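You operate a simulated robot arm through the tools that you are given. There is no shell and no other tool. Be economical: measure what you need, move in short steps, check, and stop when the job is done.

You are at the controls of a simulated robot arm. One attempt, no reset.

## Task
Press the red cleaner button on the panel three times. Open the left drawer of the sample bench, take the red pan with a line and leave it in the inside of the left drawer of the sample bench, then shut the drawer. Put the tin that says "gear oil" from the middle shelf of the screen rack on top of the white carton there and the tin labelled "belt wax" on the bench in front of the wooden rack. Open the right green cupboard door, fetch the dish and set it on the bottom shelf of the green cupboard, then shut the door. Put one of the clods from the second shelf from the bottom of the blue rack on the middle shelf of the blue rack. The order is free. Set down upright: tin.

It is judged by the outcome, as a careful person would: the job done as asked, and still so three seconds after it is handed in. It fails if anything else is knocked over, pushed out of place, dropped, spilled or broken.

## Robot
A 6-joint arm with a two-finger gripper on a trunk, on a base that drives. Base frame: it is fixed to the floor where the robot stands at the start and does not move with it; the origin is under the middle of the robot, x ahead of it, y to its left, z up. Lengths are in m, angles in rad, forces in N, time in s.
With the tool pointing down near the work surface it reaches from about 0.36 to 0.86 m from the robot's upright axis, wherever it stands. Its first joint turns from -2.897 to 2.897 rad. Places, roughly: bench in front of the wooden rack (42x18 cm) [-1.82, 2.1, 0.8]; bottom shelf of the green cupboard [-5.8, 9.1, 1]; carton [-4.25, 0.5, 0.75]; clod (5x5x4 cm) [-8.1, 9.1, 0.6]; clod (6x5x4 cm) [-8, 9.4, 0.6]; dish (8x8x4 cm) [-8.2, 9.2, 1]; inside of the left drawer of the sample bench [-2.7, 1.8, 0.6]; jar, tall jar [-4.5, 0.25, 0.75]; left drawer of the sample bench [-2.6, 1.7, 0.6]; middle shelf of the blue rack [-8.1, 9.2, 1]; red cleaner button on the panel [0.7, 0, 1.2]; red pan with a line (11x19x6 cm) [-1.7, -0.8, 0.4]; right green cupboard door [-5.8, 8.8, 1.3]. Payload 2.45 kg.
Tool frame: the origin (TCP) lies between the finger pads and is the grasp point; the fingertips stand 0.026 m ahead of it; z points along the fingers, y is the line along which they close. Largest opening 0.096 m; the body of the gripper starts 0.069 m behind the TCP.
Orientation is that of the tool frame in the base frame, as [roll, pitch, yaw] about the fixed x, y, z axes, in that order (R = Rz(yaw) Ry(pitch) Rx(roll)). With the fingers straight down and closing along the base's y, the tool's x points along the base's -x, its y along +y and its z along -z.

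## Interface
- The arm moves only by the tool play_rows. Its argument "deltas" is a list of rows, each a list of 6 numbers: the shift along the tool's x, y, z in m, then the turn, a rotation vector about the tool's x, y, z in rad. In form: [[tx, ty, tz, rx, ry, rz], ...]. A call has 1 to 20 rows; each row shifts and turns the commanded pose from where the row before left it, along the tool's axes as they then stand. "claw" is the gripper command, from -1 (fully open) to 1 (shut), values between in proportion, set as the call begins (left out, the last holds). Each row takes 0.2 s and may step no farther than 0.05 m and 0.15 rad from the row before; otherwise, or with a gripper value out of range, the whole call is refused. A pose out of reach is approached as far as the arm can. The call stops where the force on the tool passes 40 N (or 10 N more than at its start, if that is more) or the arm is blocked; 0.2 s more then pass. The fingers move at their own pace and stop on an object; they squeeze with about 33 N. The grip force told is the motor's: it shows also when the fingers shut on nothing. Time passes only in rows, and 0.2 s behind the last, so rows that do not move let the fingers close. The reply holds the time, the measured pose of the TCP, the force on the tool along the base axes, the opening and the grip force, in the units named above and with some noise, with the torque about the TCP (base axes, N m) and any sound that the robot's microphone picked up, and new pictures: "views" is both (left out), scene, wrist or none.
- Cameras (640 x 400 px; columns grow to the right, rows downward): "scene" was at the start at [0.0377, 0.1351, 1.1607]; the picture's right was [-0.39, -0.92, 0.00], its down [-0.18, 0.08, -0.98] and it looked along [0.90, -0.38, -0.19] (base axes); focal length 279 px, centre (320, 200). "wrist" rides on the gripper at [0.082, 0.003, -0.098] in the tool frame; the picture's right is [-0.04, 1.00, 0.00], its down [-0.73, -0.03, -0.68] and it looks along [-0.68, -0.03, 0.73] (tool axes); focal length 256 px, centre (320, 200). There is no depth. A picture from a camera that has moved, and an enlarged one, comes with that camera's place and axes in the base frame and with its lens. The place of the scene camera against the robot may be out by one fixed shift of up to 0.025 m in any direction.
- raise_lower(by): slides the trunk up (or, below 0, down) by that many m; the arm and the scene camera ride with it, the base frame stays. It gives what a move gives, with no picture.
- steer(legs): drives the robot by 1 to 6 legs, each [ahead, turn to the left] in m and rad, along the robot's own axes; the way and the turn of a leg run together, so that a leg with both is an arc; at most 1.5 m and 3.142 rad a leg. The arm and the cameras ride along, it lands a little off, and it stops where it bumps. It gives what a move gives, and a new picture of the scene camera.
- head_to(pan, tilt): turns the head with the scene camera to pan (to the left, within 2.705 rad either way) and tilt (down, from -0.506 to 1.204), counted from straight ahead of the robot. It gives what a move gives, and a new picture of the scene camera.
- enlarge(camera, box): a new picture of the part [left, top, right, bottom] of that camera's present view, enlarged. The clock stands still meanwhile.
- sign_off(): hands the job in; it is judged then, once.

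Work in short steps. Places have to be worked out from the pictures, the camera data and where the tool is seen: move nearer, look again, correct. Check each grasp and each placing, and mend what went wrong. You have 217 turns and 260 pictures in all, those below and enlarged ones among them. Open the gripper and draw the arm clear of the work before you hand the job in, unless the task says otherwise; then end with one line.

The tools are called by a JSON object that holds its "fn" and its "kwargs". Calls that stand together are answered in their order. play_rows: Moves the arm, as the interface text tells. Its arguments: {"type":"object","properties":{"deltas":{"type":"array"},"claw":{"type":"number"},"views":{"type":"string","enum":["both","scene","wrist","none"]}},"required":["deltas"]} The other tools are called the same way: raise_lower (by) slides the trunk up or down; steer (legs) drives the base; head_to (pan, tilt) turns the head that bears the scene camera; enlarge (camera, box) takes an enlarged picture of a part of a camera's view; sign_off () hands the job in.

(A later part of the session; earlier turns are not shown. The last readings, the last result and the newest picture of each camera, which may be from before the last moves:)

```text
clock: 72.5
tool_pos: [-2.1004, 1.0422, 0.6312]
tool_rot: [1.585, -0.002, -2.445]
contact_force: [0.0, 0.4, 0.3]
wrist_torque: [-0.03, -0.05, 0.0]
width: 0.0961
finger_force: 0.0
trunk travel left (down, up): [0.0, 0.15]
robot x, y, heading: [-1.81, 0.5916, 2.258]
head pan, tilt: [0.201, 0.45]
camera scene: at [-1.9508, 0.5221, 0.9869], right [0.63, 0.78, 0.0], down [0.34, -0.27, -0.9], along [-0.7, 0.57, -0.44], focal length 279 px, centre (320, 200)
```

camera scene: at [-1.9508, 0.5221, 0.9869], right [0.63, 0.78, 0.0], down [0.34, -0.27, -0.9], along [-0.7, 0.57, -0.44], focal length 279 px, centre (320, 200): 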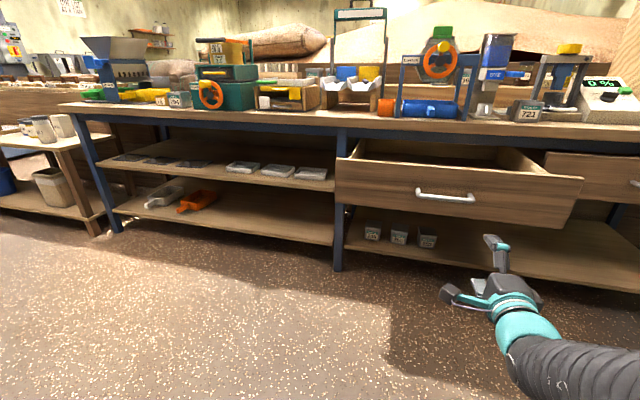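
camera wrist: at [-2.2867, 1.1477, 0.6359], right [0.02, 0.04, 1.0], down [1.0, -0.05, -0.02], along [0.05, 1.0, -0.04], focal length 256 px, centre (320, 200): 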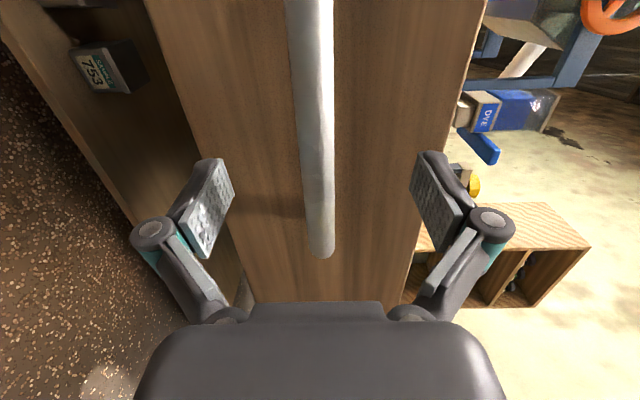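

Drawer open and untouched. I raise and fold the tool back to pointing down, then drive to the pan table.

{"fn": "play_rows", "kwargs": {"deltas": [[0, 0.05, 0, 0, 0, 0], [0, 0.05, 0, 0, 0, 0], [0, 0.05, 0, 0, 0, 0], [0, 0.05, 0, 0, 0, 0], [0, 0, 0, 0, 0, -0.1309], [0, 0, 0, 0, 0, -0.1309], [0, 0, 0, 0, 0, -0.1309], [0, 0, 0, 0, 0, -0.1309], [0, 0, 0, 0, 0, -0.1309], [0, 0, 0, 0, 0, -0.1309], [0, 0, 0, 0, 0, -0.1309], [0, 0, 0, 0, 0, -0.1309], [0, 0, 0, 0, 0, -0.1309], [0, 0, 0, 0, 0, -0.1309], [0, 0, 0, 0, 0, -0.1309], [0, 0, 0, 0, 0, -0.1309]], "views": "none"}}

{"fn": "play_rows", "kwargs": {"deltas": [[0, 0, 0, 0, 0.1428, 0], [0, 0, 0, 0, 0.1428, 0], [0, 0, 0, 0, 0.1428, 0], [0, 0, 0, 0, 0.1428, 0], [0, 0, 0, 0, 0.1428, 0], [0, 0, 0, 0, 0.1428, 0], [0, 0, 0, 0, 0.1428, 0], [0, 0, 0, 0, 0.1428, 0], [0, 0, 0, 0, 0.1428, 0], [0, 0, 0, 0, 0.1428, 0], [0, 0, 0, 0, 0.1428, 0], [0.05, 0, 0, 0, 0, 0]], "views": "none"}}

{"fn": "steer", "kwargs": {"legs": [[0, 2.194], [0.97, 0], [0, 0.88]]}}

{"fn": "head_to", "kwargs": {"pan": 0.0, "tilt": 0.7}}

```text
clock: 75.9
tool_pos: [-2.1011, 1.0446, 0.8307]
tool_rot: [3.13, 1.557, -0.884]
contact_force: [0.2, -0.4, 0.6]
wrist_torque: [-0.01, -0.01, -0.01]
width: 0.096
finger_force: 0.0
trunk travel left (down, up): [0.0, 0.15]
robot x, y, heading: [-1.8091, 0.5959, 2.256]
head pan, tilt: [0.201, 0.45]
```

```text
clock: 78.5
tool_pos: [-2.07, 1.0047, 0.8308]
tool_rot: [3.139, -0.016, -0.872]
contact_force: [-0.6, 0.9, -0.3]
wrist_torque: [-0.05, -0.03, 0.0]
width: 0.0962
finger_force: 0.1
trunk travel left (down, up): [0.0, 0.15]
robot x, y, heading: [-1.8077, 0.5974, 2.263]
head pan, tilt: [0.201, 0.45]
```

```text
clock: 90.9
tool_pos: [-1.903, -0.7629, 0.8305]
tool_rot: [3.14, -0.011, 2.128]
contact_force: [-0.3, 0.4, 0.6]
wrist_torque: [0.03, 0.02, 0.0]
width: 0.0959
finger_force: 0.1
trunk travel left (down, up): [0.0, 0.15]
robot x, y, heading: [-2.1056, -0.3214, -1.024]
head pan, tilt: [0.201, 0.45]
camera scene: at [-1.9256, -0.2418, 0.9869], right [-0.73, -0.68, 0.0], down [-0.3, 0.32, -0.9], along [0.61, -0.66, -0.44], focal length 279 px, centre (320, 200)
```

scene: 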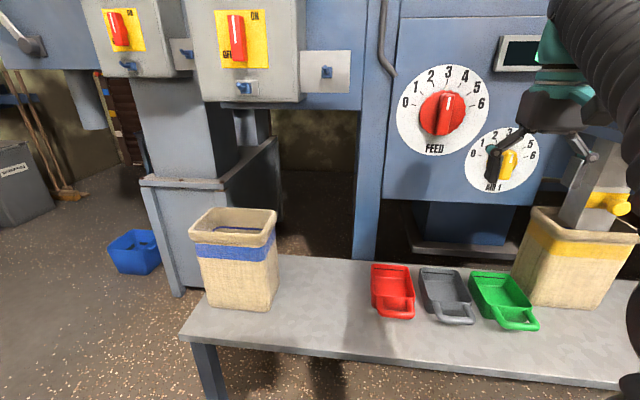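

```text
clock: 91.6
tool_pos: [-1.9036, -0.7638, 0.8313]
tool_rot: [3.139, -0.012, 2.128]
contact_force: [-0.7, -0.1, -0.5]
wrist_torque: [0.05, 0.02, -0.03]
width: 0.096
finger_force: 0.0
trunk travel left (down, up): [0.0, 0.15]
robot x, y, heading: [-2.0985, -0.3198, -1.025]
head pan, tilt: [0.0, 0.7]
camera scene: at [-1.9438, -0.2469, 0.9647], right [-0.85, -0.52, 0.0], down [-0.33, 0.55, -0.77], along [0.4, -0.65, -0.64], focal length 279 px, centre (320, 200)
```

scene: 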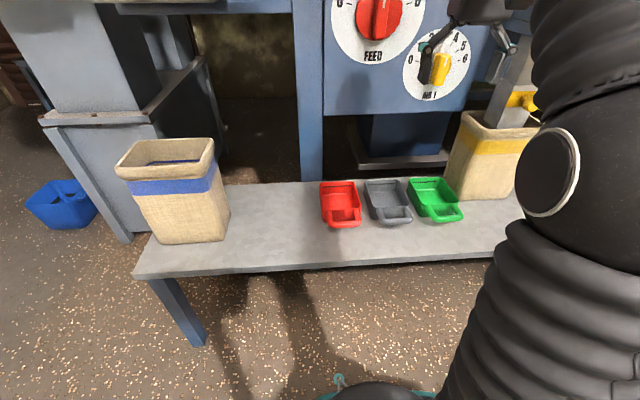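

Pan handle estimated at (-1.71, -0.74, ~0.44). I move the open gripper over it, staying ~0.15 m above, and look with the wrist camera.

{"fn": "play_rows", "kwargs": {"deltas": [[-0.0167, 0.0344, 0.03, 0, 0, 0], [-0.0167, 0.0344, 0.03, 0, 0, 0], [-0.0167, 0.0344, 0.03, 0, 0, 0], [-0.0167, 0.0344, 0.03, 0, 0, 0], [-0.0167, 0.0344, 0.03, 0, 0, 0], [0, 0, 0.04, 0, 0, 0], [0, 0, 0.04, 0, 0, 0]], "views": "wrist"}}

```text
clock: 93.2
tool_pos: [-1.7126, -0.7405, 0.6018]
tool_rot: [3.138, -0.013, 2.129]
contact_force: [1.1, -0.3, 0.0]
wrist_torque: [-0.02, -0.02, 0.01]
width: 0.096
finger_force: 0.1
trunk travel left (down, up): [0.0, 0.15]
robot x, y, heading: [-2.1016, -0.3218, -1.031]
head pan, tilt: [0.0, 0.7]
camera wrist: at [-1.7519, -0.6709, 0.7019], right [0.87, 0.49, 0.0], down [0.37, -0.65, 0.67], along [0.33, -0.58, -0.74], focal length 256 px, centre (320, 200)
```

wrist: 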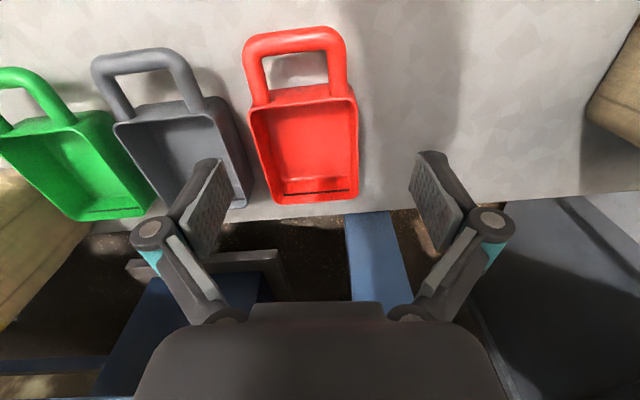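

The line inside the red pan is visible. The handle loop is nearly as wide as my opening, so I'll grip its end bar instead: turn the tool ~87° so it closes along the pan's axis, and shift over the bar.

{"fn": "play_rows", "kwargs": {"deltas": [[0.0275, -0.0206, 0, 0, 0, 0], [0, 0, 0, 0, 0, 0.1373], [0, 0, 0, 0, 0, 0.1373], [0, 0, 0, 0, 0, 0.1373], [0, 0, 0, 0, 0, 0.1373], [0, 0, 0, 0, 0, 0.1373], [0, 0, 0, 0, 0, 0.1373], [0, 0, 0, 0, 0, 0.1373], [0, 0, 0, 0, 0, 0.1373], [0, 0, 0, 0, 0, 0.1373], [0, 0, 0, 0, 0, 0.1373], [0, 0, 0, 0, 0, 0.1373]], "views": "wrist"}}

```text
clock: 95.8
tool_pos: [-1.7463, -0.7276, 0.6006]
tool_rot: [-3.13, -0.004, 0.613]
contact_force: [0.1, -0.7, 0.2]
wrist_torque: [0.0, 0.0, -0.02]
width: 0.0964
finger_force: 0.0
trunk travel left (down, up): [0.0, 0.15]
robot x, y, heading: [-2.104, -0.3204, -1.026]
head pan, tilt: [0.0, 0.7]
camera wrist: at [-1.6766, -0.6853, 0.6993], right [0.54, -0.84, -0.01], down [-0.61, -0.41, 0.68], along [-0.57, -0.36, -0.74], focal length 256 px, centre (320, 200)
```

wrist: 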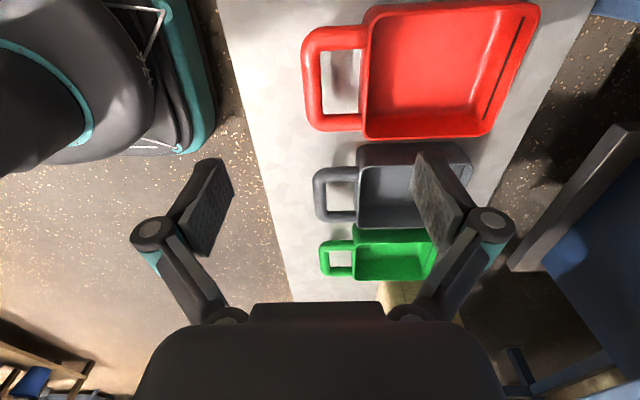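

Bar triangulated at (-1.750, -0.7205, 0.448), hole about 4 cm. I set a ~56 mm opening, correct 8 mm, and descend part way.

{"fn": "play_rows", "kwargs": {"deltas": [[0.001, -0.008, 0, 0, 0, 0], [0, 0, 0.04, 0, 0, 0], [0, 0, 0.04, 0, 0, 0]], "claw": -0.17, "views": "wrist"}}

```text
clock: 96.6
tool_pos: [-1.7514, -0.7189, 0.5227]
tool_rot: [-3.13, -0.002, 0.617]
contact_force: [0.5, -0.2, 0.4]
wrist_torque: [0.01, -0.01, -0.01]
width: 0.0562
finger_force: 0.0
trunk travel left (down, up): [0.0, 0.15]
robot x, y, heading: [-2.101, -0.3234, -1.026]
head pan, tilt: [0.0, 0.7]
camera wrist: at [-1.6813, -0.6755, 0.6209], right [0.55, -0.84, -0.01], down [-0.61, -0.41, 0.68], along [-0.57, -0.36, -0.74], focal length 256 px, centre (320, 200)
```

wrist: 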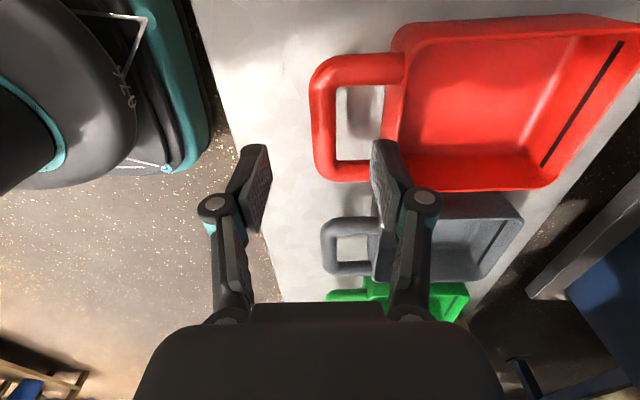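

Aligned within ~4 mm. I narrow to ~46 mm, correct, and descend to the bar.

{"fn": "play_rows", "kwargs": {"deltas": [[0.003, 0.003, 0, 0, 0, 0], [0, 0, 0.03, 0, 0, 0], [0, 0, 0.025, 0, 0, 0], [0, 0, 0.02, 0, 0, 0]], "claw": 0.04, "views": "wrist"}}

```text
clock: 97.6
tool_pos: [-1.7465, -0.7193, 0.4469]
tool_rot: [-3.129, -0.004, 0.616]
contact_force: [0.3, 1.0, 0.0]
wrist_torque: [-0.02, 0.0, -0.05]
width: 0.0462
finger_force: 0.1
trunk travel left (down, up): [0.0, 0.15]
robot x, y, heading: [-2.1067, -0.32, -1.025]
head pan, tilt: [0.0, 0.7]
camera wrist: at [-1.6781, -0.6748, 0.545], right [0.55, -0.84, -0.01], down [-0.61, -0.41, 0.68], along [-0.57, -0.36, -0.74], focal length 256 px, centre (320, 200)
```

wrist: 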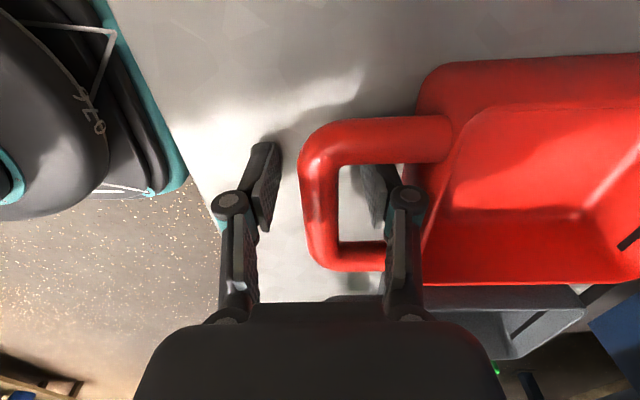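

The inner finger is inside the loop and the bar lies between the pads. Close.

{"fn": "play_rows", "kwargs": {"deltas": [[0, 0, 0.006, 0, 0, 0], [0, 0, 0, 0, 0, 0], [0, 0, 0, 0, 0, 0], [0, 0, 0, 0, 0, 0]], "claw": 1, "views": "none"}}

{"fn": "play_rows", "kwargs": {"deltas": [[0, 0, -0.02, 0, 0, 0], [0, 0, -0.03, 0, 0, 0], [0, 0, -0.04, 0, 0, 0]]}}

```text
clock: 98.1
tool_pos: [-1.7449, -0.7206, 0.4475]
tool_rot: [-3.141, -0.007, 0.615]
contact_force: [-4.6, 4.9, 19.8]
wrist_torque: [0.14, 0.37, -0.04]
width: 0.0142
finger_force: 33.5
trunk travel left (down, up): [0.0, 0.15]
robot x, y, heading: [-2.1056, -0.3186, -1.027]
head pan, tilt: [0.0, 0.7]
stopped in row 2: the force on the tool passed its limit at 43 N (the readings are from after the stop); the commanded pose is now the measured one
```

```text
clock: 98.9
tool_pos: [-1.7439, -0.7207, 0.5331]
tool_rot: [-3.14, -0.002, 0.619]
contact_force: [0.3, 0.4, -1.7]
wrist_torque: [0.05, 0.02, -0.01]
width: 0.016
finger_force: 33.5
trunk travel left (down, up): [0.0, 0.15]
robot x, y, heading: [-2.1072, -0.323, -1.023]
head pan, tilt: [0.0, 0.7]
camera scene: at [-1.9437, -0.2471, 0.9646], right [-0.85, -0.52, 0.0], down [-0.33, 0.55, -0.76], along [0.4, -0.65, -0.64], focal length 279 px, centre (320, 200)
camera wrist: at [-1.6759, -0.678, 0.6319], right [0.55, -0.84, 0.0], down [-0.62, -0.4, 0.68], along [-0.57, -0.37, -0.74], focal length 256 px, centre (320, 200)
```

scene: 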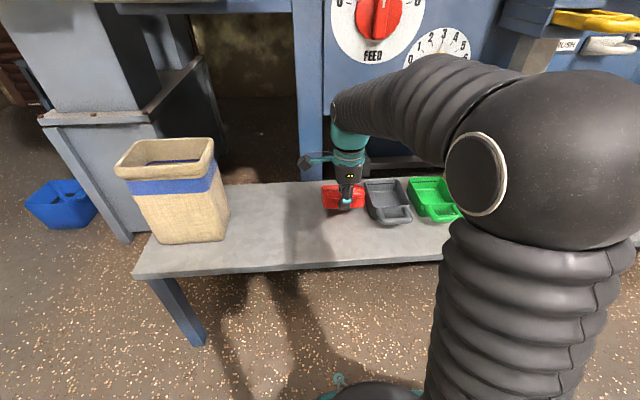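
wrist: 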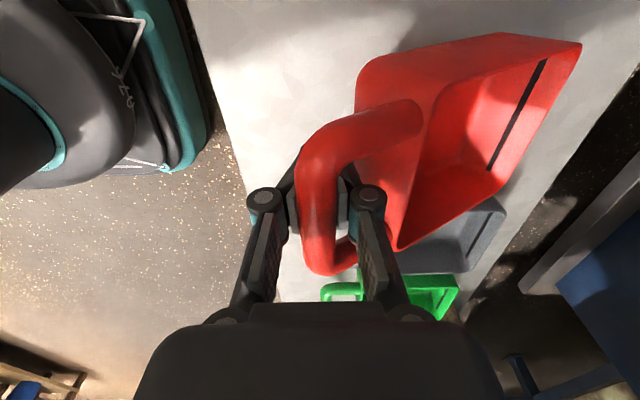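

Pan lifted on its bar, sagging a little. I raise it and the trunk, back away, and return to the open drawer in a straight approach.

{"fn": "play_rows", "kwargs": {"deltas": [[0, 0, -0.05, 0, 0, 0], [0, 0, -0.05, 0, 0, 0], [0, 0, -0.05, 0, 0, 0], [0, 0, -0.05, 0, 0, 0], [0, 0, -0.05, 0, 0, 0]], "views": "wrist"}}

{"fn": "raise_lower", "kwargs": {"by": 0.15}}

{"fn": "steer", "kwargs": {"legs": [[-0.25, 0], [0, 2.069], [0.84, 0], [0, 1.14]]}}

```text
clock: 100.1
tool_pos: [-1.7461, -0.7226, 0.7871]
tool_rot: [-3.139, -0.003, 0.618]
contact_force: [-0.6, 0.1, -1.8]
wrist_torque: [0.02, 0.04, 0.03]
width: 0.0151
finger_force: 33.0
trunk travel left (down, up): [0.0, 0.15]
robot x, y, heading: [-2.1043, -0.3229, -1.03]
head pan, tilt: [0.0, 0.7]
camera wrist: at [-1.6777, -0.6793, 0.885], right [0.55, -0.84, 0.0], down [-0.62, -0.4, 0.68], along [-0.57, -0.37, -0.74], focal length 256 px, centre (320, 200)
```

wrist: 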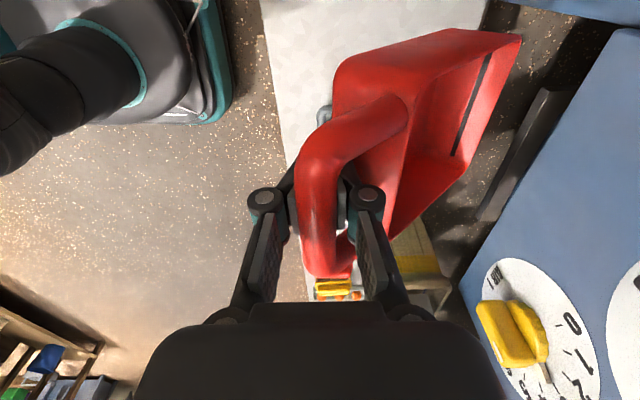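

```text
clock: 101.9
tool_pos: [-1.7459, -0.723, 0.9354]
tool_rot: [-3.14, -0.004, 0.617]
contact_force: [0.1, -1.0, -0.6]
wrist_torque: [0.03, -0.02, -0.03]
width: 0.0144
finger_force: 33.4
trunk travel left (down, up): [-0.15, 0.0]
robot x, y, heading: [-2.1026, -0.3259, -1.022]
head pan, tilt: [0.0, 0.7]
```

```text
clock: 115.7
tool_pos: [-2.1631, 1.0231, 0.9362]
tool_rot: [-3.139, -0.005, -2.479]
contact_force: [-0.2, 0.2, -1.1]
wrist_torque: [-0.04, -0.02, 0.03]
width: 0.0061
finger_force: 28.9
trunk travel left (down, up): [-0.15, 0.0]
robot x, y, heading: [-1.7865, 0.6406, 2.167]
head pan, tilt: [0.0, 0.7]
camera scene: at [-1.9203, 0.5845, 1.1147], right [0.83, 0.56, 0.0], down [0.36, -0.53, -0.76], along [-0.43, 0.63, -0.64], focal length 279 px, centre (320, 200)
```

scene: 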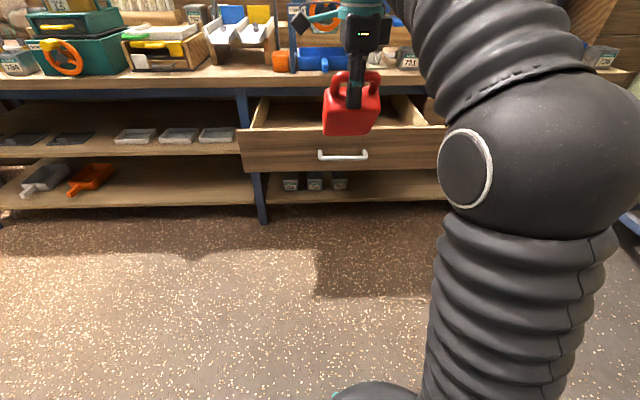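

The opening dropped to 6 mm: the bar is slipping in the fingers. I check the wrist picture before anything else.

{"fn": "enlarge", "kwargs": {"camera": "wrist", "box": [180, 0, 500, 300]}}

{"fn": "enlarge", "kwargs": {"camera": "scene", "box": [260, 0, 440, 180]}}

```text
1.33 times, centred on (340, 150) of wrist
camera zoom: at [-2.229, 0.9752, 1.0347], right [-0.58, 0.81, 0.0], down [0.6, 0.43, 0.68], along [0.55, 0.39, -0.74], focal length 341 px, centre (293, 267)
```

zoom: 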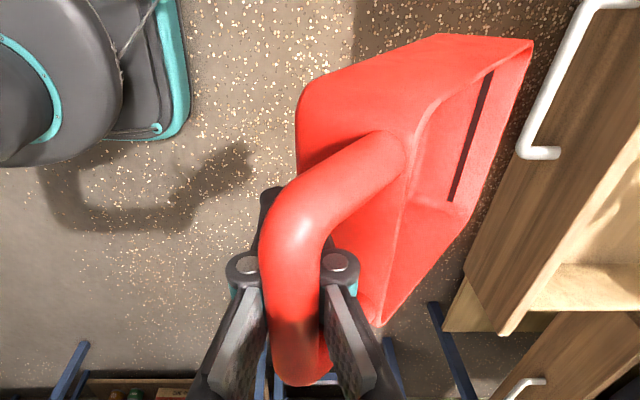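

```text
2.22 times, centred on (350, 90) of scene
camera zoom: at [-1.9203, 0.5845, 1.1147], right [0.83, 0.56, 0.0], down [0.36, -0.53, -0.76], along [-0.43, 0.63, -0.64], focal length 619 px, centre (253, 444)
```

zoom: 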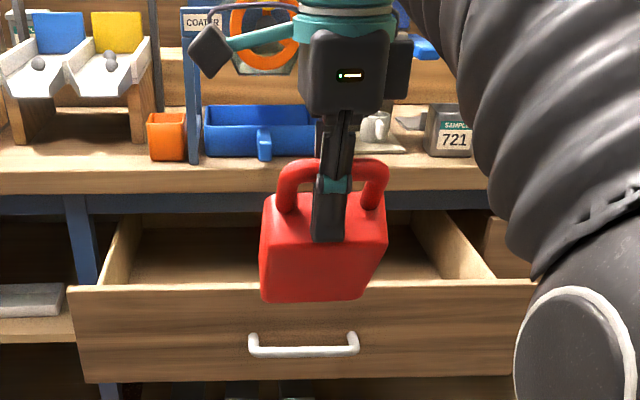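

The bar is captured above the closed pads, so the pan hangs securely. I turn the tool so the pan's body lies to the left (along the drawer), then drive forward 0.28 m.

{"fn": "play_rows", "kwargs": {"deltas": [[0, 0, 0, 0, 0, -0.1394], [0, 0, 0, 0, 0, -0.1394], [0, 0, 0, 0, 0, -0.1394], [0, 0, 0, 0, 0, -0.1394], [0, 0, 0, 0, 0, -0.1394], [0, 0, 0, 0, 0, -0.1394], [0, 0, 0, 0, 0, -0.1394], [0, 0, 0, 0, 0, -0.1394], [0, 0, 0, 0, 0, -0.1394], [0, 0, 0, 0, 0, -0.1394], [0, 0, 0, 0, 0, -0.1394]], "views": "none"}}

{"fn": "steer", "kwargs": {"legs": [[0.28, 0.02]]}}

```text
clock: 118.0
tool_pos: [-2.1625, 1.0225, 0.9354]
tool_rot: [3.138, -0.001, -0.94]
contact_force: [0.4, 1.1, -0.9]
wrist_torque: [0.02, -0.04, -0.01]
width: 0.006
finger_force: 29.1
trunk travel left (down, up): [-0.15, 0.0]
robot x, y, heading: [-1.79, 0.6395, 2.16]
head pan, tilt: [0.0, 0.7]
```

```text
clock: 120.0
tool_pos: [-2.3258, 1.2445, 0.9372]
tool_rot: [3.138, -0.002, -0.928]
contact_force: [0.9, 0.5, -0.6]
wrist_torque: [0.01, -0.04, 0.02]
width: 0.0057
finger_force: 28.9
trunk travel left (down, up): [-0.15, 0.0]
robot x, y, heading: [-1.9409, 0.8673, 2.179]
head pan, tilt: [0.0, 0.7]
camera scene: at [-2.0758, 0.8109, 1.1147], right [0.82, 0.57, 0.0], down [0.37, -0.53, -0.76], along [-0.44, 0.63, -0.64], focal length 279 px, centre (320, 200)
```

scene: 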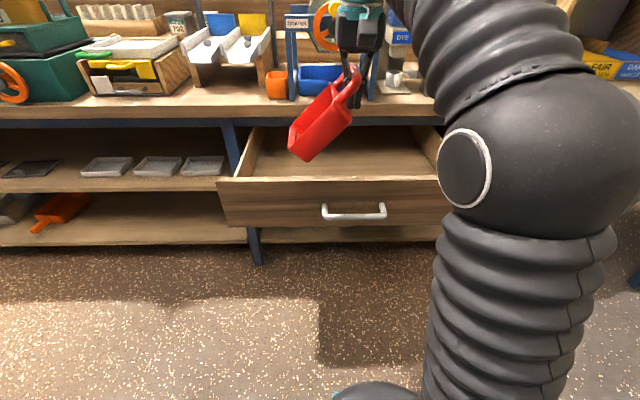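

The pan hangs left of the gripper. I move forward 0.17 and right 0.09 so it is over the open drawer.

{"fn": "play_rows", "kwargs": {"deltas": [[-0.042, -0.0225, 0, 0, 0, 0], [-0.042, -0.0225, 0, 0, 0, 0], [-0.042, -0.0225, 0, 0, 0, 0], [-0.042, -0.0225, 0, 0, 0, 0]]}}

```text
clock: 121.0
tool_pos: [-2.3381, 1.4023, 0.9079]
tool_rot: [3.138, 0.0, -0.928]
contact_force: [0.4, 0.3, -1.1]
wrist_torque: [0.08, -0.02, 0.01]
width: 0.006
finger_force: 29.3
out of reach, approached as far as the arm can: row 3, 4
trunk travel left (down, up): [-0.15, 0.0]
robot x, y, heading: [-1.9436, 0.8651, 2.178]
head pan, tilt: [0.0, 0.7]
camera scene: at [-2.0756, 0.8107, 1.1147], right [0.82, 0.57, 0.0], down [0.37, -0.53, -0.77], along [-0.44, 0.63, -0.64], focal length 279 px, centre (320, 200)
camera wrist: at [-2.291, 1.3355, 1.0071], right [-0.82, -0.57, 0.0], down [-0.41, 0.6, 0.68], along [-0.39, 0.56, -0.73], focal length 256 px, centre (320, 200)
```

scene: 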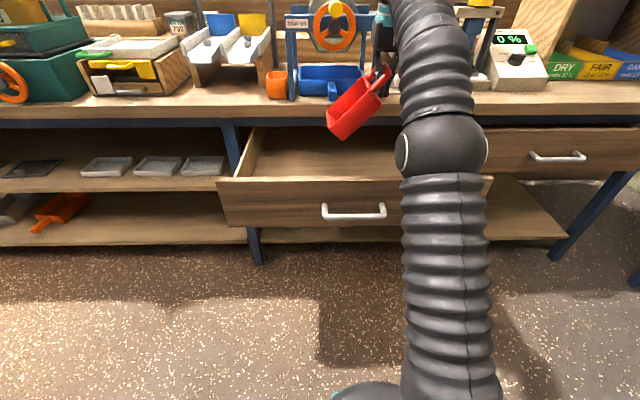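
wrist: 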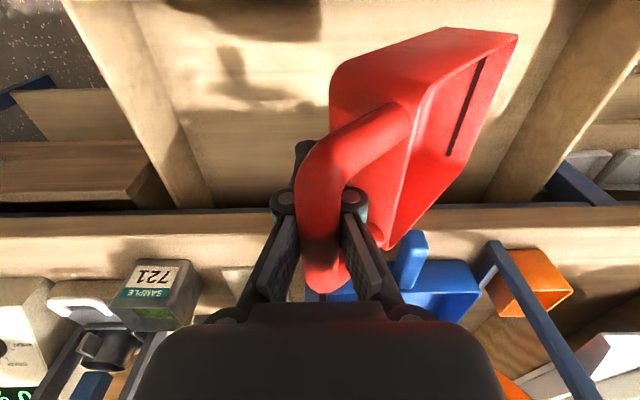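

Arm was at its reach limit at this height, so I lower 0.1 m first, which should restore reach, and re-measure.

{"fn": "play_rows", "kwargs": {"deltas": [[0, 0, 0.04, 0, 0, 0], [0, 0, 0.04, 0, 0, 0]]}}

```text
clock: 121.6
tool_pos: [-2.3395, 1.4027, 0.8286]
tool_rot: [3.138, 0.0, -0.927]
contact_force: [0.3, 1.0, -0.9]
wrist_torque: [0.05, -0.02, 0.01]
width: 0.0059
finger_force: 29.0
trunk travel left (down, up): [-0.15, 0.0]
robot x, y, heading: [-1.9463, 0.8642, 2.179]
head pan, tilt: [0.0, 0.7]
camera scene: at [-2.0757, 0.8109, 1.1147], right [0.82, 0.57, 0.0], down [0.37, -0.53, -0.76], along [-0.44, 0.63, -0.64], focal length 279 px, centre (320, 200)
camera wrist: at [-2.2922, 1.3363, 0.9269], right [-0.82, -0.57, 0.0], down [-0.41, 0.61, 0.68], along [-0.39, 0.56, -0.73], focal length 256 px, centre (320, 200)
```

scene: 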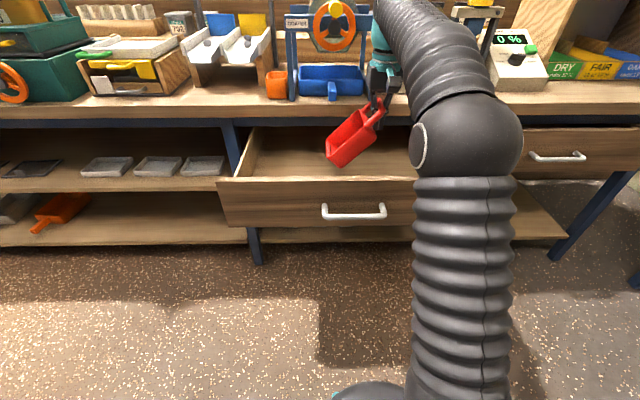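
wrist: 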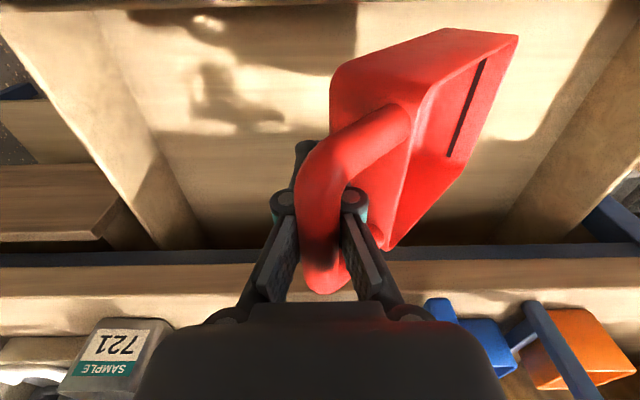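

Bench edge is ~0.127 m beyond the TCP; I move forward 0.048 m to keep the camera clear of the drawer front, then lower.

{"fn": "play_rows", "kwargs": {"deltas": [[-0.024, 0, 0.01, 0, 0, 0], [-0.024, 0, 0.01, 0, 0, 0], [0, 0, 0.03, 0, 0, 0]]}}

```text
clock: 122.4
tool_pos: [-2.3686, 1.4416, 0.7772]
tool_rot: [3.137, -0.003, -0.928]
contact_force: [0.7, -0.3, -0.5]
wrist_torque: [0.03, -0.04, 0.0]
width: 0.006
finger_force: 29.4
trunk travel left (down, up): [-0.15, 0.0]
robot x, y, heading: [-1.9443, 0.8677, 2.179]
head pan, tilt: [0.0, 0.7]
camera scene: at [-2.0757, 0.8109, 1.1147], right [0.82, 0.57, 0.0], down [0.37, -0.53, -0.76], along [-0.44, 0.63, -0.64], focal length 279 px, centre (320, 200)
camera wrist: at [-2.3222, 1.3739, 0.8766], right [-0.82, -0.57, 0.0], down [-0.41, 0.61, 0.68], along [-0.39, 0.56, -0.74], focal length 256 px, centre (320, 200)
```

scene: 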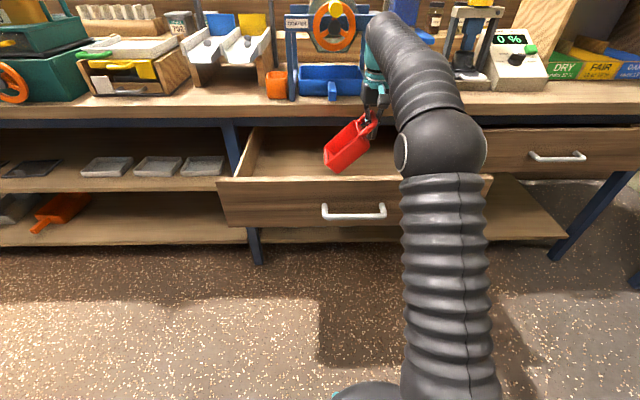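
wrist: 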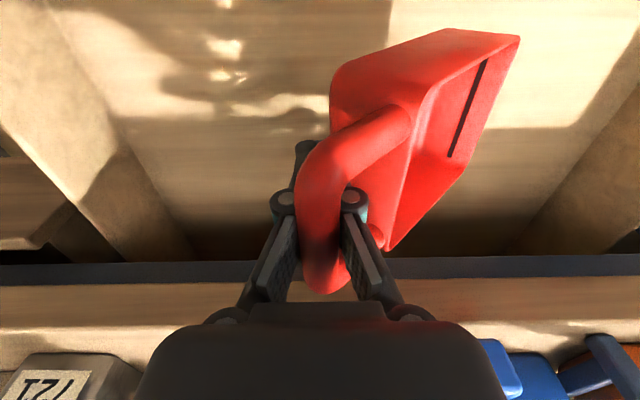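

Pan is within the drawer outline. I lower 0.09 m in small steps with the force guard.

{"fn": "play_rows", "kwargs": {"deltas": [[0, 0, 0.03, 0, 0, 0], [0, 0, 0.03, 0, 0, 0], [0, 0, 0.03, 0, 0, 0]]}}

```text
clock: 123.2
tool_pos: [-2.3675, 1.4415, 0.6889]
tool_rot: [3.136, 0.0, -0.928]
contact_force: [0.9, 1.3, 2.6]
wrist_torque: [-0.2, 0.03, 0.03]
width: 0.0065
finger_force: 29.0
trunk travel left (down, up): [-0.15, 0.0]
robot x, y, heading: [-1.943, 0.8685, 2.18]
head pan, tilt: [0.0, 0.7]
camera scene: at [-2.0757, 0.8109, 1.1148], right [0.82, 0.57, 0.0], down [0.37, -0.53, -0.76], along [-0.44, 0.63, -0.64], focal length 279 px, centre (320, 200)
camera wrist: at [-2.3208, 1.3739, 0.7874], right [-0.82, -0.57, 0.0], down [-0.41, 0.61, 0.68], along [-0.39, 0.56, -0.73], focal length 256 px, centre (320, 200)
```

scene: 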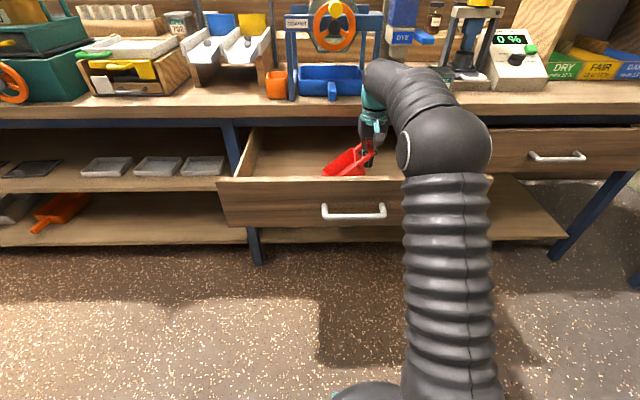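
wrist: 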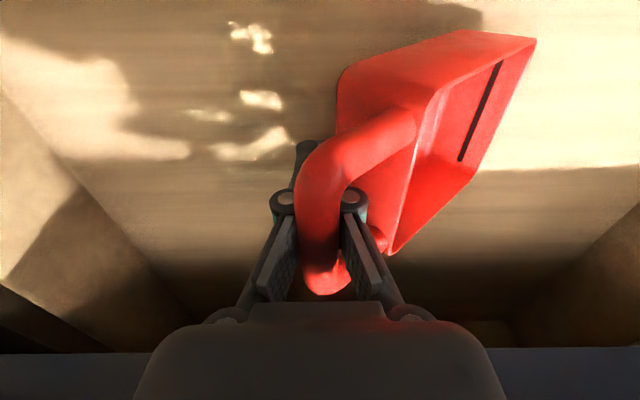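

The far end has touched the drawer floor (z≈0.57). I keep lowering gently; the pan should swing flat.

{"fn": "play_rows", "kwargs": {"deltas": [[0, 0, 0.02, 0, 0, 0], [0, 0, 0.02, 0, 0, 0]], "views": "wrist"}}

```text
clock: 123.8
tool_pos: [-2.3675, 1.4395, 0.6478]
tool_rot: [3.138, -0.004, -0.927]
contact_force: [1.1, -0.1, -0.1]
wrist_torque: [0.01, 0.06, -0.03]
width: 0.006
finger_force: 28.5
trunk travel left (down, up): [-0.15, 0.0]
robot x, y, heading: [-1.9437, 0.8673, 2.181]
head pan, tilt: [0.0, 0.7]
camera wrist: at [-2.3213, 1.3726, 0.747], right [-0.82, -0.57, 0.0], down [-0.41, 0.61, 0.68], along [-0.39, 0.56, -0.74], focal length 256 px, centre (320, 200)
```

wrist: 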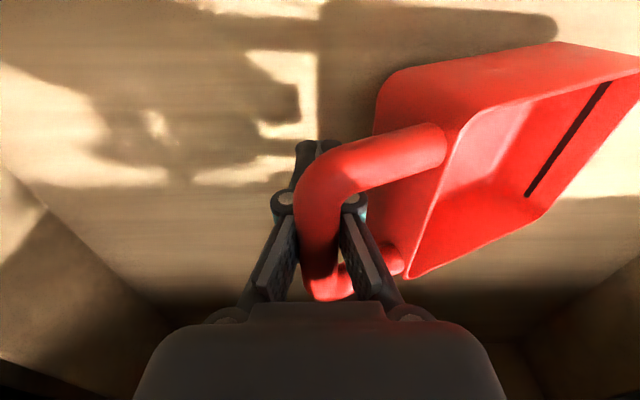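

Flattening well, almost no force. Lower a further 0.03 m in small steps.

{"fn": "play_rows", "kwargs": {"deltas": [[0, 0, 0.015, 0, 0, 0], [0, 0, 0.01, 0, 0, 0], [0, 0, 0.008, 0, 0, 0]], "views": "wrist"}}

```text
clock: 124.6
tool_pos: [-2.3686, 1.439, 0.614]
tool_rot: [3.138, -0.001, -0.926]
contact_force: [-0.7, -1.0, -1.2]
wrist_torque: [0.01, -0.01, 0.01]
width: 0.006
finger_force: 28.3
trunk travel left (down, up): [-0.15, 0.0]
robot x, y, heading: [-1.9427, 0.8651, 2.182]
head pan, tilt: [0.0, 0.7]
camera wrist: at [-2.3216, 1.3719, 0.7127], right [-0.82, -0.57, 0.0], down [-0.41, 0.61, 0.68], along [-0.39, 0.56, -0.74], focal length 256 px, centre (320, 200)
```

wrist: 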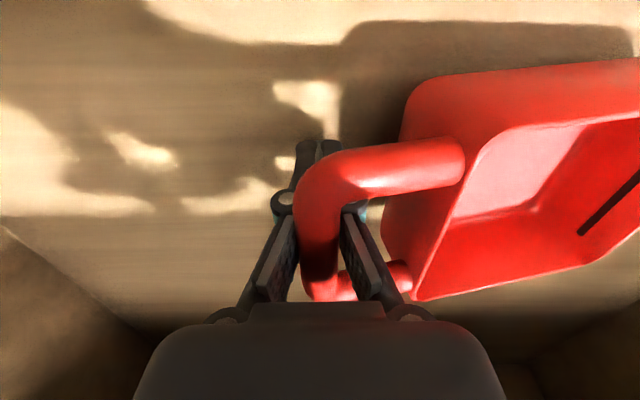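

Nearly flat. Another 0.014 m down.

{"fn": "play_rows", "kwargs": {"deltas": [[0, 0, 0.007, 0, 0, 0], [0, 0, 0.007, 0, 0, 0]], "views": "wrist"}}

```text
clock: 125.2
tool_pos: [-2.3672, 1.439, 0.6013]
tool_rot: [3.138, -0.002, -0.931]
contact_force: [0.5, 0.0, -0.3]
wrist_torque: [-0.02, 0.0, 0.02]
width: 0.0057
finger_force: 28.6
trunk travel left (down, up): [-0.15, 0.0]
robot x, y, heading: [-1.9437, 0.8678, 2.18]
head pan, tilt: [0.0, 0.7]
camera wrist: at [-2.3213, 1.3726, 0.6994], right [-0.82, -0.57, 0.0], down [-0.41, 0.61, 0.68], along [-0.39, 0.56, -0.74], focal length 256 px, centre (320, 200)
```

wrist: 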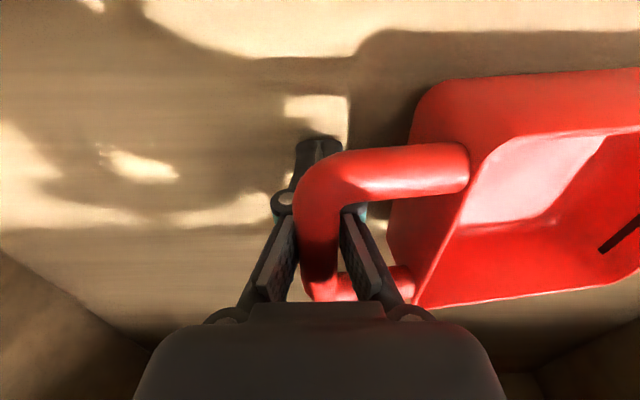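

Still a touch of sag; lower in 5 mm steps until the load shows.

{"fn": "play_rows", "kwargs": {"deltas": [[0, 0, 0.005, 0, 0, 0], [0, 0, 0.005, 0, 0, 0]], "views": "wrist"}}

```text
clock: 125.8
tool_pos: [-2.3703, 1.4422, 0.6006]
tool_rot: [3.136, 0.012, -0.928]
contact_force: [-1.0, -0.1, 16.0]
wrist_torque: [-0.14, -0.1, 0.01]
width: 0.0062
finger_force: 28.2
trunk travel left (down, up): [-0.15, 0.0]
robot x, y, heading: [-1.9414, 0.8666, 2.176]
head pan, tilt: [0.0, 0.7]
stopped in row 2: the force on the tool passed its limit at 45 N (the readings are from after the stop); the commanded pose is now the measured one
camera wrist: at [-2.3219, 1.3737, 0.6975], right [-0.82, -0.57, 0.01], down [-0.41, 0.6, 0.69], along [-0.39, 0.57, -0.72], focal length 256 px, centre (320, 200)
```

wrist: 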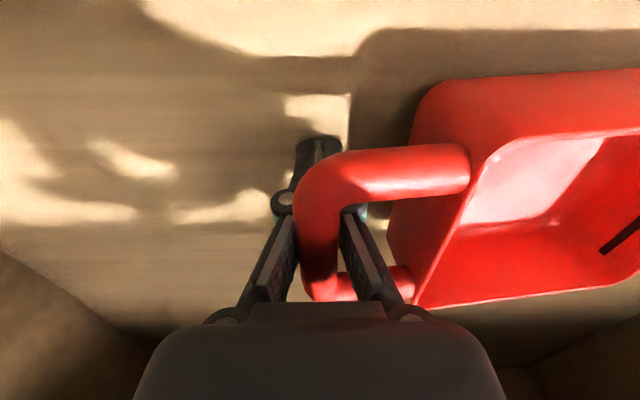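

Fingertips rest on the drawer floor. I lift 3 mm and open the claw half-way so the bar drops the last few mm.

{"fn": "play_rows", "kwargs": {"deltas": [[0, 0, -0.003, 0, 0, 0], [0, 0, 0, 0, 0, 0], [0, 0, 0, 0, 0, 0]], "claw": 0.1, "views": "wrist"}}

```text
clock: 126.6
tool_pos: [-2.369, 1.4407, 0.6004]
tool_rot: [3.137, 0.007, -0.929]
contact_force: [-0.3, 0.1, 2.8]
wrist_torque: [-0.02, -0.02, -0.02]
width: 0.0434
finger_force: 0.0
trunk travel left (down, up): [-0.15, 0.0]
robot x, y, heading: [-1.9451, 0.8683, 2.184]
head pan, tilt: [0.0, 0.7]
camera wrist: at [-2.3216, 1.3739, 0.6979], right [-0.82, -0.57, 0.0], down [-0.41, 0.6, 0.69], along [-0.39, 0.56, -0.73], focal length 256 px, centre (320, 200)
```

wrist: 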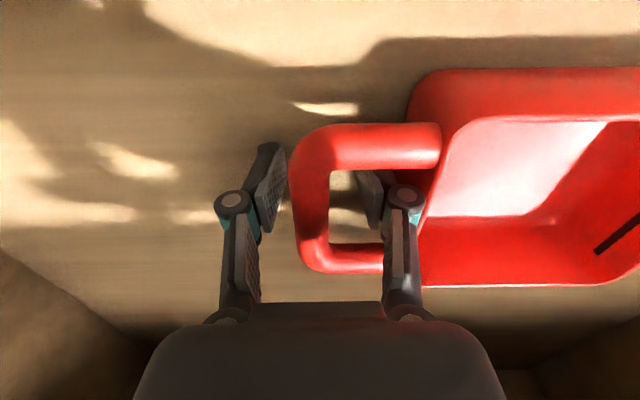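

Pan lies flat on the drawer floor. I lift the fingers straight out.

{"fn": "play_rows", "kwargs": {"deltas": [[0, 0, -0.02, 0, 0, 0], [0, 0, -0.03, 0, 0, 0], [0, 0, -0.05, 0, 0, 0], [0, 0, -0.05, 0, 0, 0], [0, 0, -0.05, 0, 0, 0]]}}

```text
clock: 127.8
tool_pos: [-2.3669, 1.4403, 0.7978]
tool_rot: [3.137, 0.008, -0.925]
contact_force: [0.1, 0.8, 0.3]
wrist_torque: [-0.02, -0.02, -0.02]
width: 0.0433
finger_force: 0.1
trunk travel left (down, up): [-0.15, 0.0]
robot x, y, heading: [-1.9448, 0.8641, 2.181]
head pan, tilt: [0.0, 0.7]
camera scene: at [-2.0759, 0.8111, 1.1146], right [0.82, 0.57, 0.0], down [0.37, -0.53, -0.76], along [-0.44, 0.63, -0.64], focal length 279 px, centre (320, 200)
camera wrist: at [-2.3194, 1.3725, 0.8965], right [-0.82, -0.57, 0.0], down [-0.41, 0.6, 0.68], along [-0.39, 0.56, -0.73], focal length 256 px, centre (320, 200)
```

scene: 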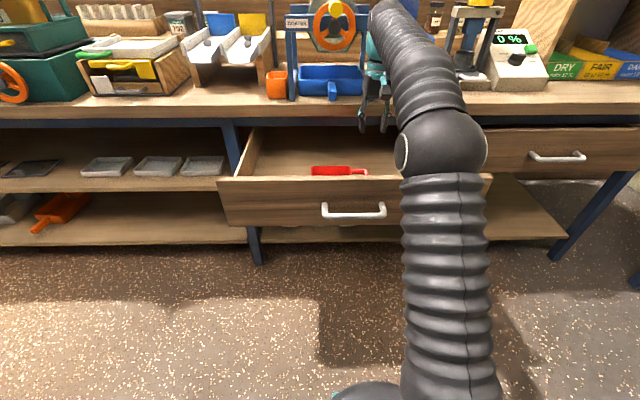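
wrist: 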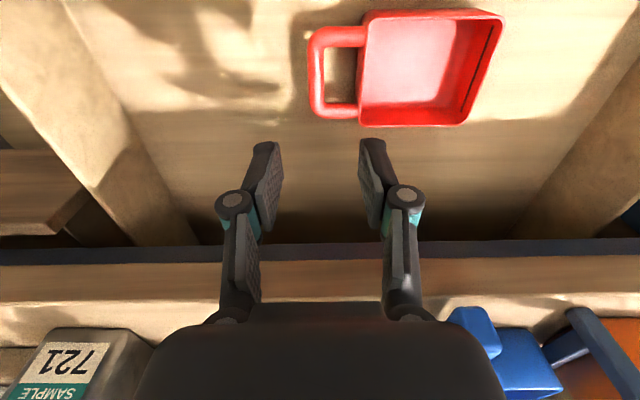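

The red pan lies in the drawer. I draw the arm back over the drawer front, back the base a little, and point the closed fingers forward to push the drawer shut.

{"fn": "play_rows", "kwargs": {"deltas": [[0.05, 0, -0.01, 0, 0, 0], [0.05, 0, 0, 0, 0, 0], [0.05, 0, 0, 0, 0, 0], [0.05, 0, 0, 0, 0, 0], [0.04, 0, 0, 0, 0, 0]], "claw": 1, "views": "none"}}

{"fn": "steer", "kwargs": {"legs": [[-0.12, 0]]}}

{"fn": "raise_lower", "kwargs": {"by": -0.15}}

{"fn": "play_rows", "kwargs": {"deltas": [[-0.04, 0, 0, 0, 0, 0], [-0.03, 0, 0, 0, 0, 0], [0, 0, 0, 0, -0.1428, 0], [0, 0, 0, 0, -0.1428, 0], [0, 0, 0, 0, -0.1428, 0], [0, 0, 0, 0, -0.1428, 0], [0, 0, 0, 0, -0.1428, 0], [0, 0, 0, 0, -0.1428, 0], [0, 0, 0, 0, -0.1428, 0], [0, 0, 0, 0, -0.1428, 0], [0, 0, 0, 0, -0.1428, 0], [0, 0, 0, 0, -0.1428, 0], [0, 0, 0, 0, -0.1428, 0]]}}

```text
refused: row 1 steps farther than a row can; nothing moved
```

```text
clock: 129.0
tool_pos: [-2.3006, 1.3443, 0.7974]
tool_rot: [3.137, 0.009, -0.927]
contact_force: [0.2, 0.1, 0.6]
wrist_torque: [-0.01, 0.03, -0.03]
width: 0.043
finger_force: 0.2
trunk travel left (down, up): [-0.15, 0.0]
robot x, y, heading: [-1.8792, 0.7694, 2.177]
head pan, tilt: [0.0, 0.7]
camera scene: at [-2.0093, 0.7158, 1.1147], right [0.82, 0.57, 0.0], down [0.37, -0.53, -0.76], along [-0.44, 0.63, -0.64], focal length 279 px, centre (320, 200)
```

scene: 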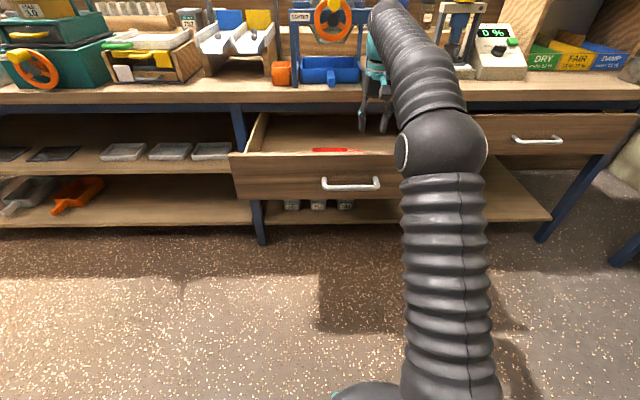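

```text
clock: 130.0
tool_pos: [-2.296, 1.3472, 0.7356]
tool_rot: [3.137, 0.031, -0.931]
contact_force: [11.5, 6.0, 26.3]
wrist_torque: [0.04, -0.79, 0.16]
width: 0.0061
finger_force: 12.6
trunk travel left (down, up): [-0.075, 0.075]
robot x, y, heading: [-1.875, 0.7683, 2.172]
head pan, tilt: [0.0, 0.7]
stopped: the force on the tool passed its limit at 60 N (the readings are from after the stop); the commanded pose is now the measured one
```

```text
clock: 130.4
tool_pos: [-2.3181, 1.3639, 0.7338]
tool_rot: [3.137, 0.023, -0.923]
contact_force: [0.2, 0.8, 3.8]
wrist_torque: [-0.04, -0.02, 0.02]
width: 0.0466
finger_force: 0.5
trunk travel left (down, up): [-0.075, 0.075]
robot x, y, heading: [-1.8787, 0.773, 2.182]
head pan, tilt: [0.0, 0.7]
stopped in row 1: the force on the tool passed its limit at 70 N (the readings are from after the stop); the commanded pose is now the measured one
camera scene: at [-2.0093, 0.7158, 1.0394], right [0.82, 0.57, 0.0], down [0.37, -0.53, -0.76], along [-0.44, 0.63, -0.64], focal length 279 px, centre (320, 200)
camera wrist: at [-2.2694, 1.2952, 0.8305], right [-0.82, -0.57, 0.01], down [-0.41, 0.59, 0.7], along [-0.4, 0.57, -0.72], focal length 256 px, centre (320, 200)
```

scene: 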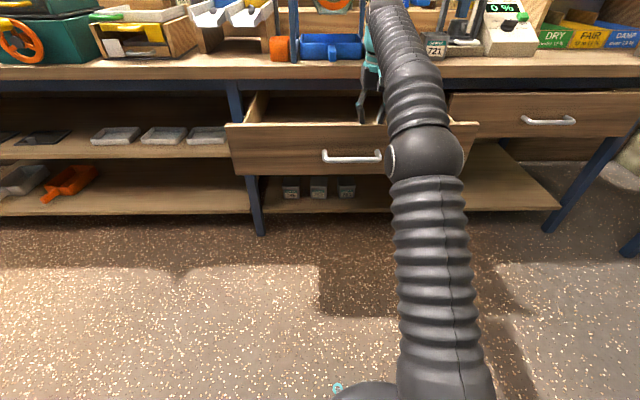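
wrist: 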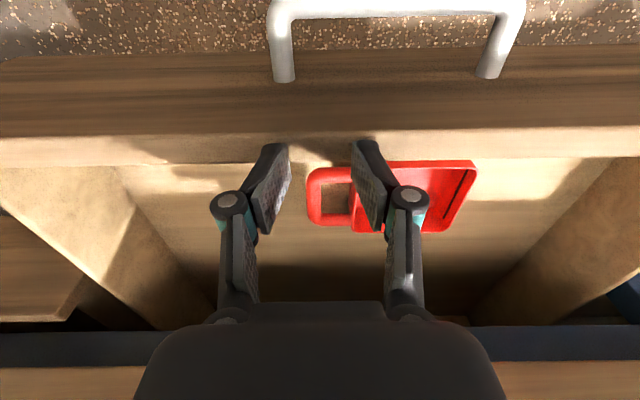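

A refused row let the chain continue and the fingers touched the drawer front's top edge; drawer and pan look unmoved. I lift straight up, then check before moving on.

{"fn": "play_rows", "kwargs": {"deltas": [[0, 0, -0.04, 0, 0, 0], [0, 0, -0.04, 0, 0, 0]], "views": "none"}}

{"fn": "steer", "kwargs": {"legs": [[-0.25, 0]]}}

```text
clock: 131.0
tool_pos: [-2.3003, 1.3425, 0.795]
tool_rot: [3.136, 0.026, -0.922]
contact_force: [0.3, -0.1, -0.7]
wrist_torque: [-0.02, 0.0, -0.01]
width: 0.0433
finger_force: 0.1
out of reach, approached as far as the arm can: row 1, 2
trunk travel left (down, up): [-0.075, 0.075]
robot x, y, heading: [-1.8789, 0.7724, 2.182]
head pan, tilt: [0.0, 0.7]
```

```text
clock: 132.8
tool_pos: [-2.156, 1.1402, 0.7956]
tool_rot: [3.137, 0.026, -0.925]
contact_force: [-1.0, -0.4, 0.7]
wrist_torque: [0.0, 0.01, -0.01]
width: 0.0433
finger_force: 0.0
trunk travel left (down, up): [-0.075, 0.075]
robot x, y, heading: [-1.7321, 0.5689, 2.18]
head pan, tilt: [0.0, 0.7]
camera scene: at [-1.8668, 0.5116, 1.0399], right [0.82, 0.57, 0.0], down [0.37, -0.53, -0.76], along [-0.44, 0.63, -0.64], focal length 279 px, centre (320, 200)
```

scene: 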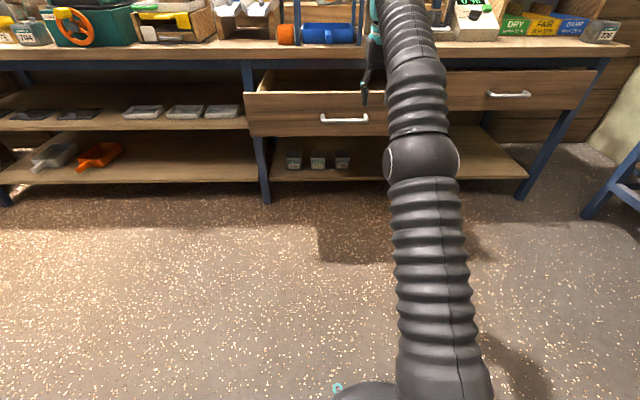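

Clear of the drawer. I draw the tool in, close it, pitch it forward and lower it to the drawer's height.

{"fn": "play_rows", "kwargs": {"deltas": [[0.05, 0, 0, 0, 0, 0], [0.05, 0, 0, 0, 0, 0], [0.05, 0, 0, 0, 0, 0], [0.04, 0, 0, 0, 0, 0], [0, 0, 0, 0, -0.1428, 0], [0, 0, 0, 0, -0.1428, 0], [0, 0, 0, 0, -0.1428, 0], [0, 0, 0, 0, -0.1428, 0], [0, 0, 0, 0, -0.1428, 0], [0, 0, 0, 0, -0.1428, 0], [0, 0, 0, 0, -0.1428, 0], [0, 0, 0, 0, -0.1428, 0], [0, 0, 0, 0, -0.1428, 0], [0, 0, 0, 0, -0.1428, 0], [0, 0, 0, 0, -0.1428, 0]], "claw": 1, "views": "none"}}

{"fn": "raise_lower", "kwargs": {"by": -0.075}}

{"fn": "head_to", "kwargs": {"pan": 0.0, "tilt": 0.5}}

```text
clock: 136.0
tool_pos: [-2.0398, 0.9893, 0.7904]
tool_rot: [3.119, 1.534, -0.965]
contact_force: [0.0, 0.5, -0.7]
wrist_torque: [-0.02, -0.04, 0.0]
width: 0.0001
finger_force: 28.7
out of reach, approached as far as the arm can: row 13
trunk travel left (down, up): [-0.075, 0.075]
robot x, y, heading: [-1.7358, 0.5646, 2.178]
head pan, tilt: [0.0, 0.7]
```

```text
clock: 137.1
tool_pos: [-2.0393, 0.9902, 0.7152]
tool_rot: [3.131, 1.532, -0.952]
contact_force: [-0.2, -0.1, 0.2]
wrist_torque: [0.03, 0.02, 0.03]
width: 0.0
finger_force: 29.1
trunk travel left (down, up): [0.0, 0.15]
robot x, y, heading: [-1.7367, 0.5703, 2.183]
head pan, tilt: [0.0, 0.7]
```

```text
clock: 137.8
tool_pos: [-2.0396, 0.9893, 0.7137]
tool_rot: [3.131, 1.531, -0.953]
contact_force: [0.6, -0.1, 0.7]
wrist_torque: [0.02, 0.0, -0.03]
width: 0.0
finger_force: 28.6
trunk travel left (down, up): [0.0, 0.15]
robot x, y, heading: [-1.7368, 0.5641, 2.184]
head pan, tilt: [0.0, 0.499]
camera scene: at [-1.8702, 0.5165, 0.9826], right [0.82, 0.57, 0.0], down [0.27, -0.39, -0.88], along [-0.5, 0.72, -0.48], focal length 279 px, centre (320, 200)
```

scene: 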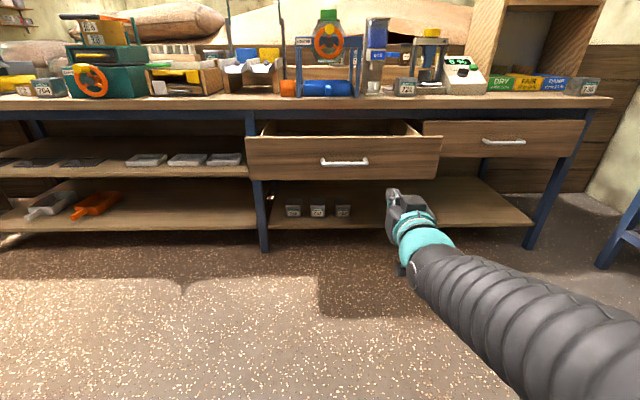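

I shift left 0.05 and down 0.048 so the tips meet the front just above the handle, then drive forward 0.3 m (tips will still be ~9 cm short).

{"fn": "play_rows", "kwargs": {"deltas": [[0.024, 0.025, 0, 0, 0, 0], [0.024, 0.025, 0, 0, 0, 0]], "views": "none"}}

{"fn": "steer", "kwargs": {"legs": [[0.3, 0]]}}

```text
clock: 138.4
tool_pos: [-2.0796, 0.9585, 0.666]
tool_rot: [3.132, 1.532, -0.953]
contact_force: [-0.1, -0.6, -0.2]
wrist_torque: [0.03, -0.01, -0.03]
width: 0.0002
finger_force: 28.3
trunk travel left (down, up): [0.0, 0.15]
robot x, y, heading: [-1.7351, 0.5661, 2.18]
head pan, tilt: [0.0, 0.499]
```

```text
clock: 140.5
tool_pos: [-2.2557, 1.2107, 0.6671]
tool_rot: [3.131, 1.532, -0.95]
contact_force: [-0.3, 0.4, 0.2]
wrist_torque: [-0.03, 0.03, 0.01]
width: 0.0
finger_force: 28.6
trunk travel left (down, up): [0.0, 0.15]
robot x, y, heading: [-1.909, 0.8222, 2.178]
head pan, tilt: [0.0, 0.499]
camera scene: at [-2.0458, 0.7687, 0.9826], right [0.82, 0.57, 0.0], down [0.27, -0.39, -0.88], along [-0.5, 0.72, -0.48], focal length 279 px, centre (320, 200)
```

scene: 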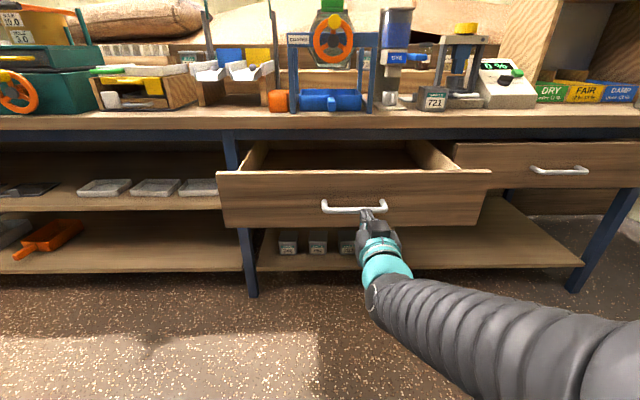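

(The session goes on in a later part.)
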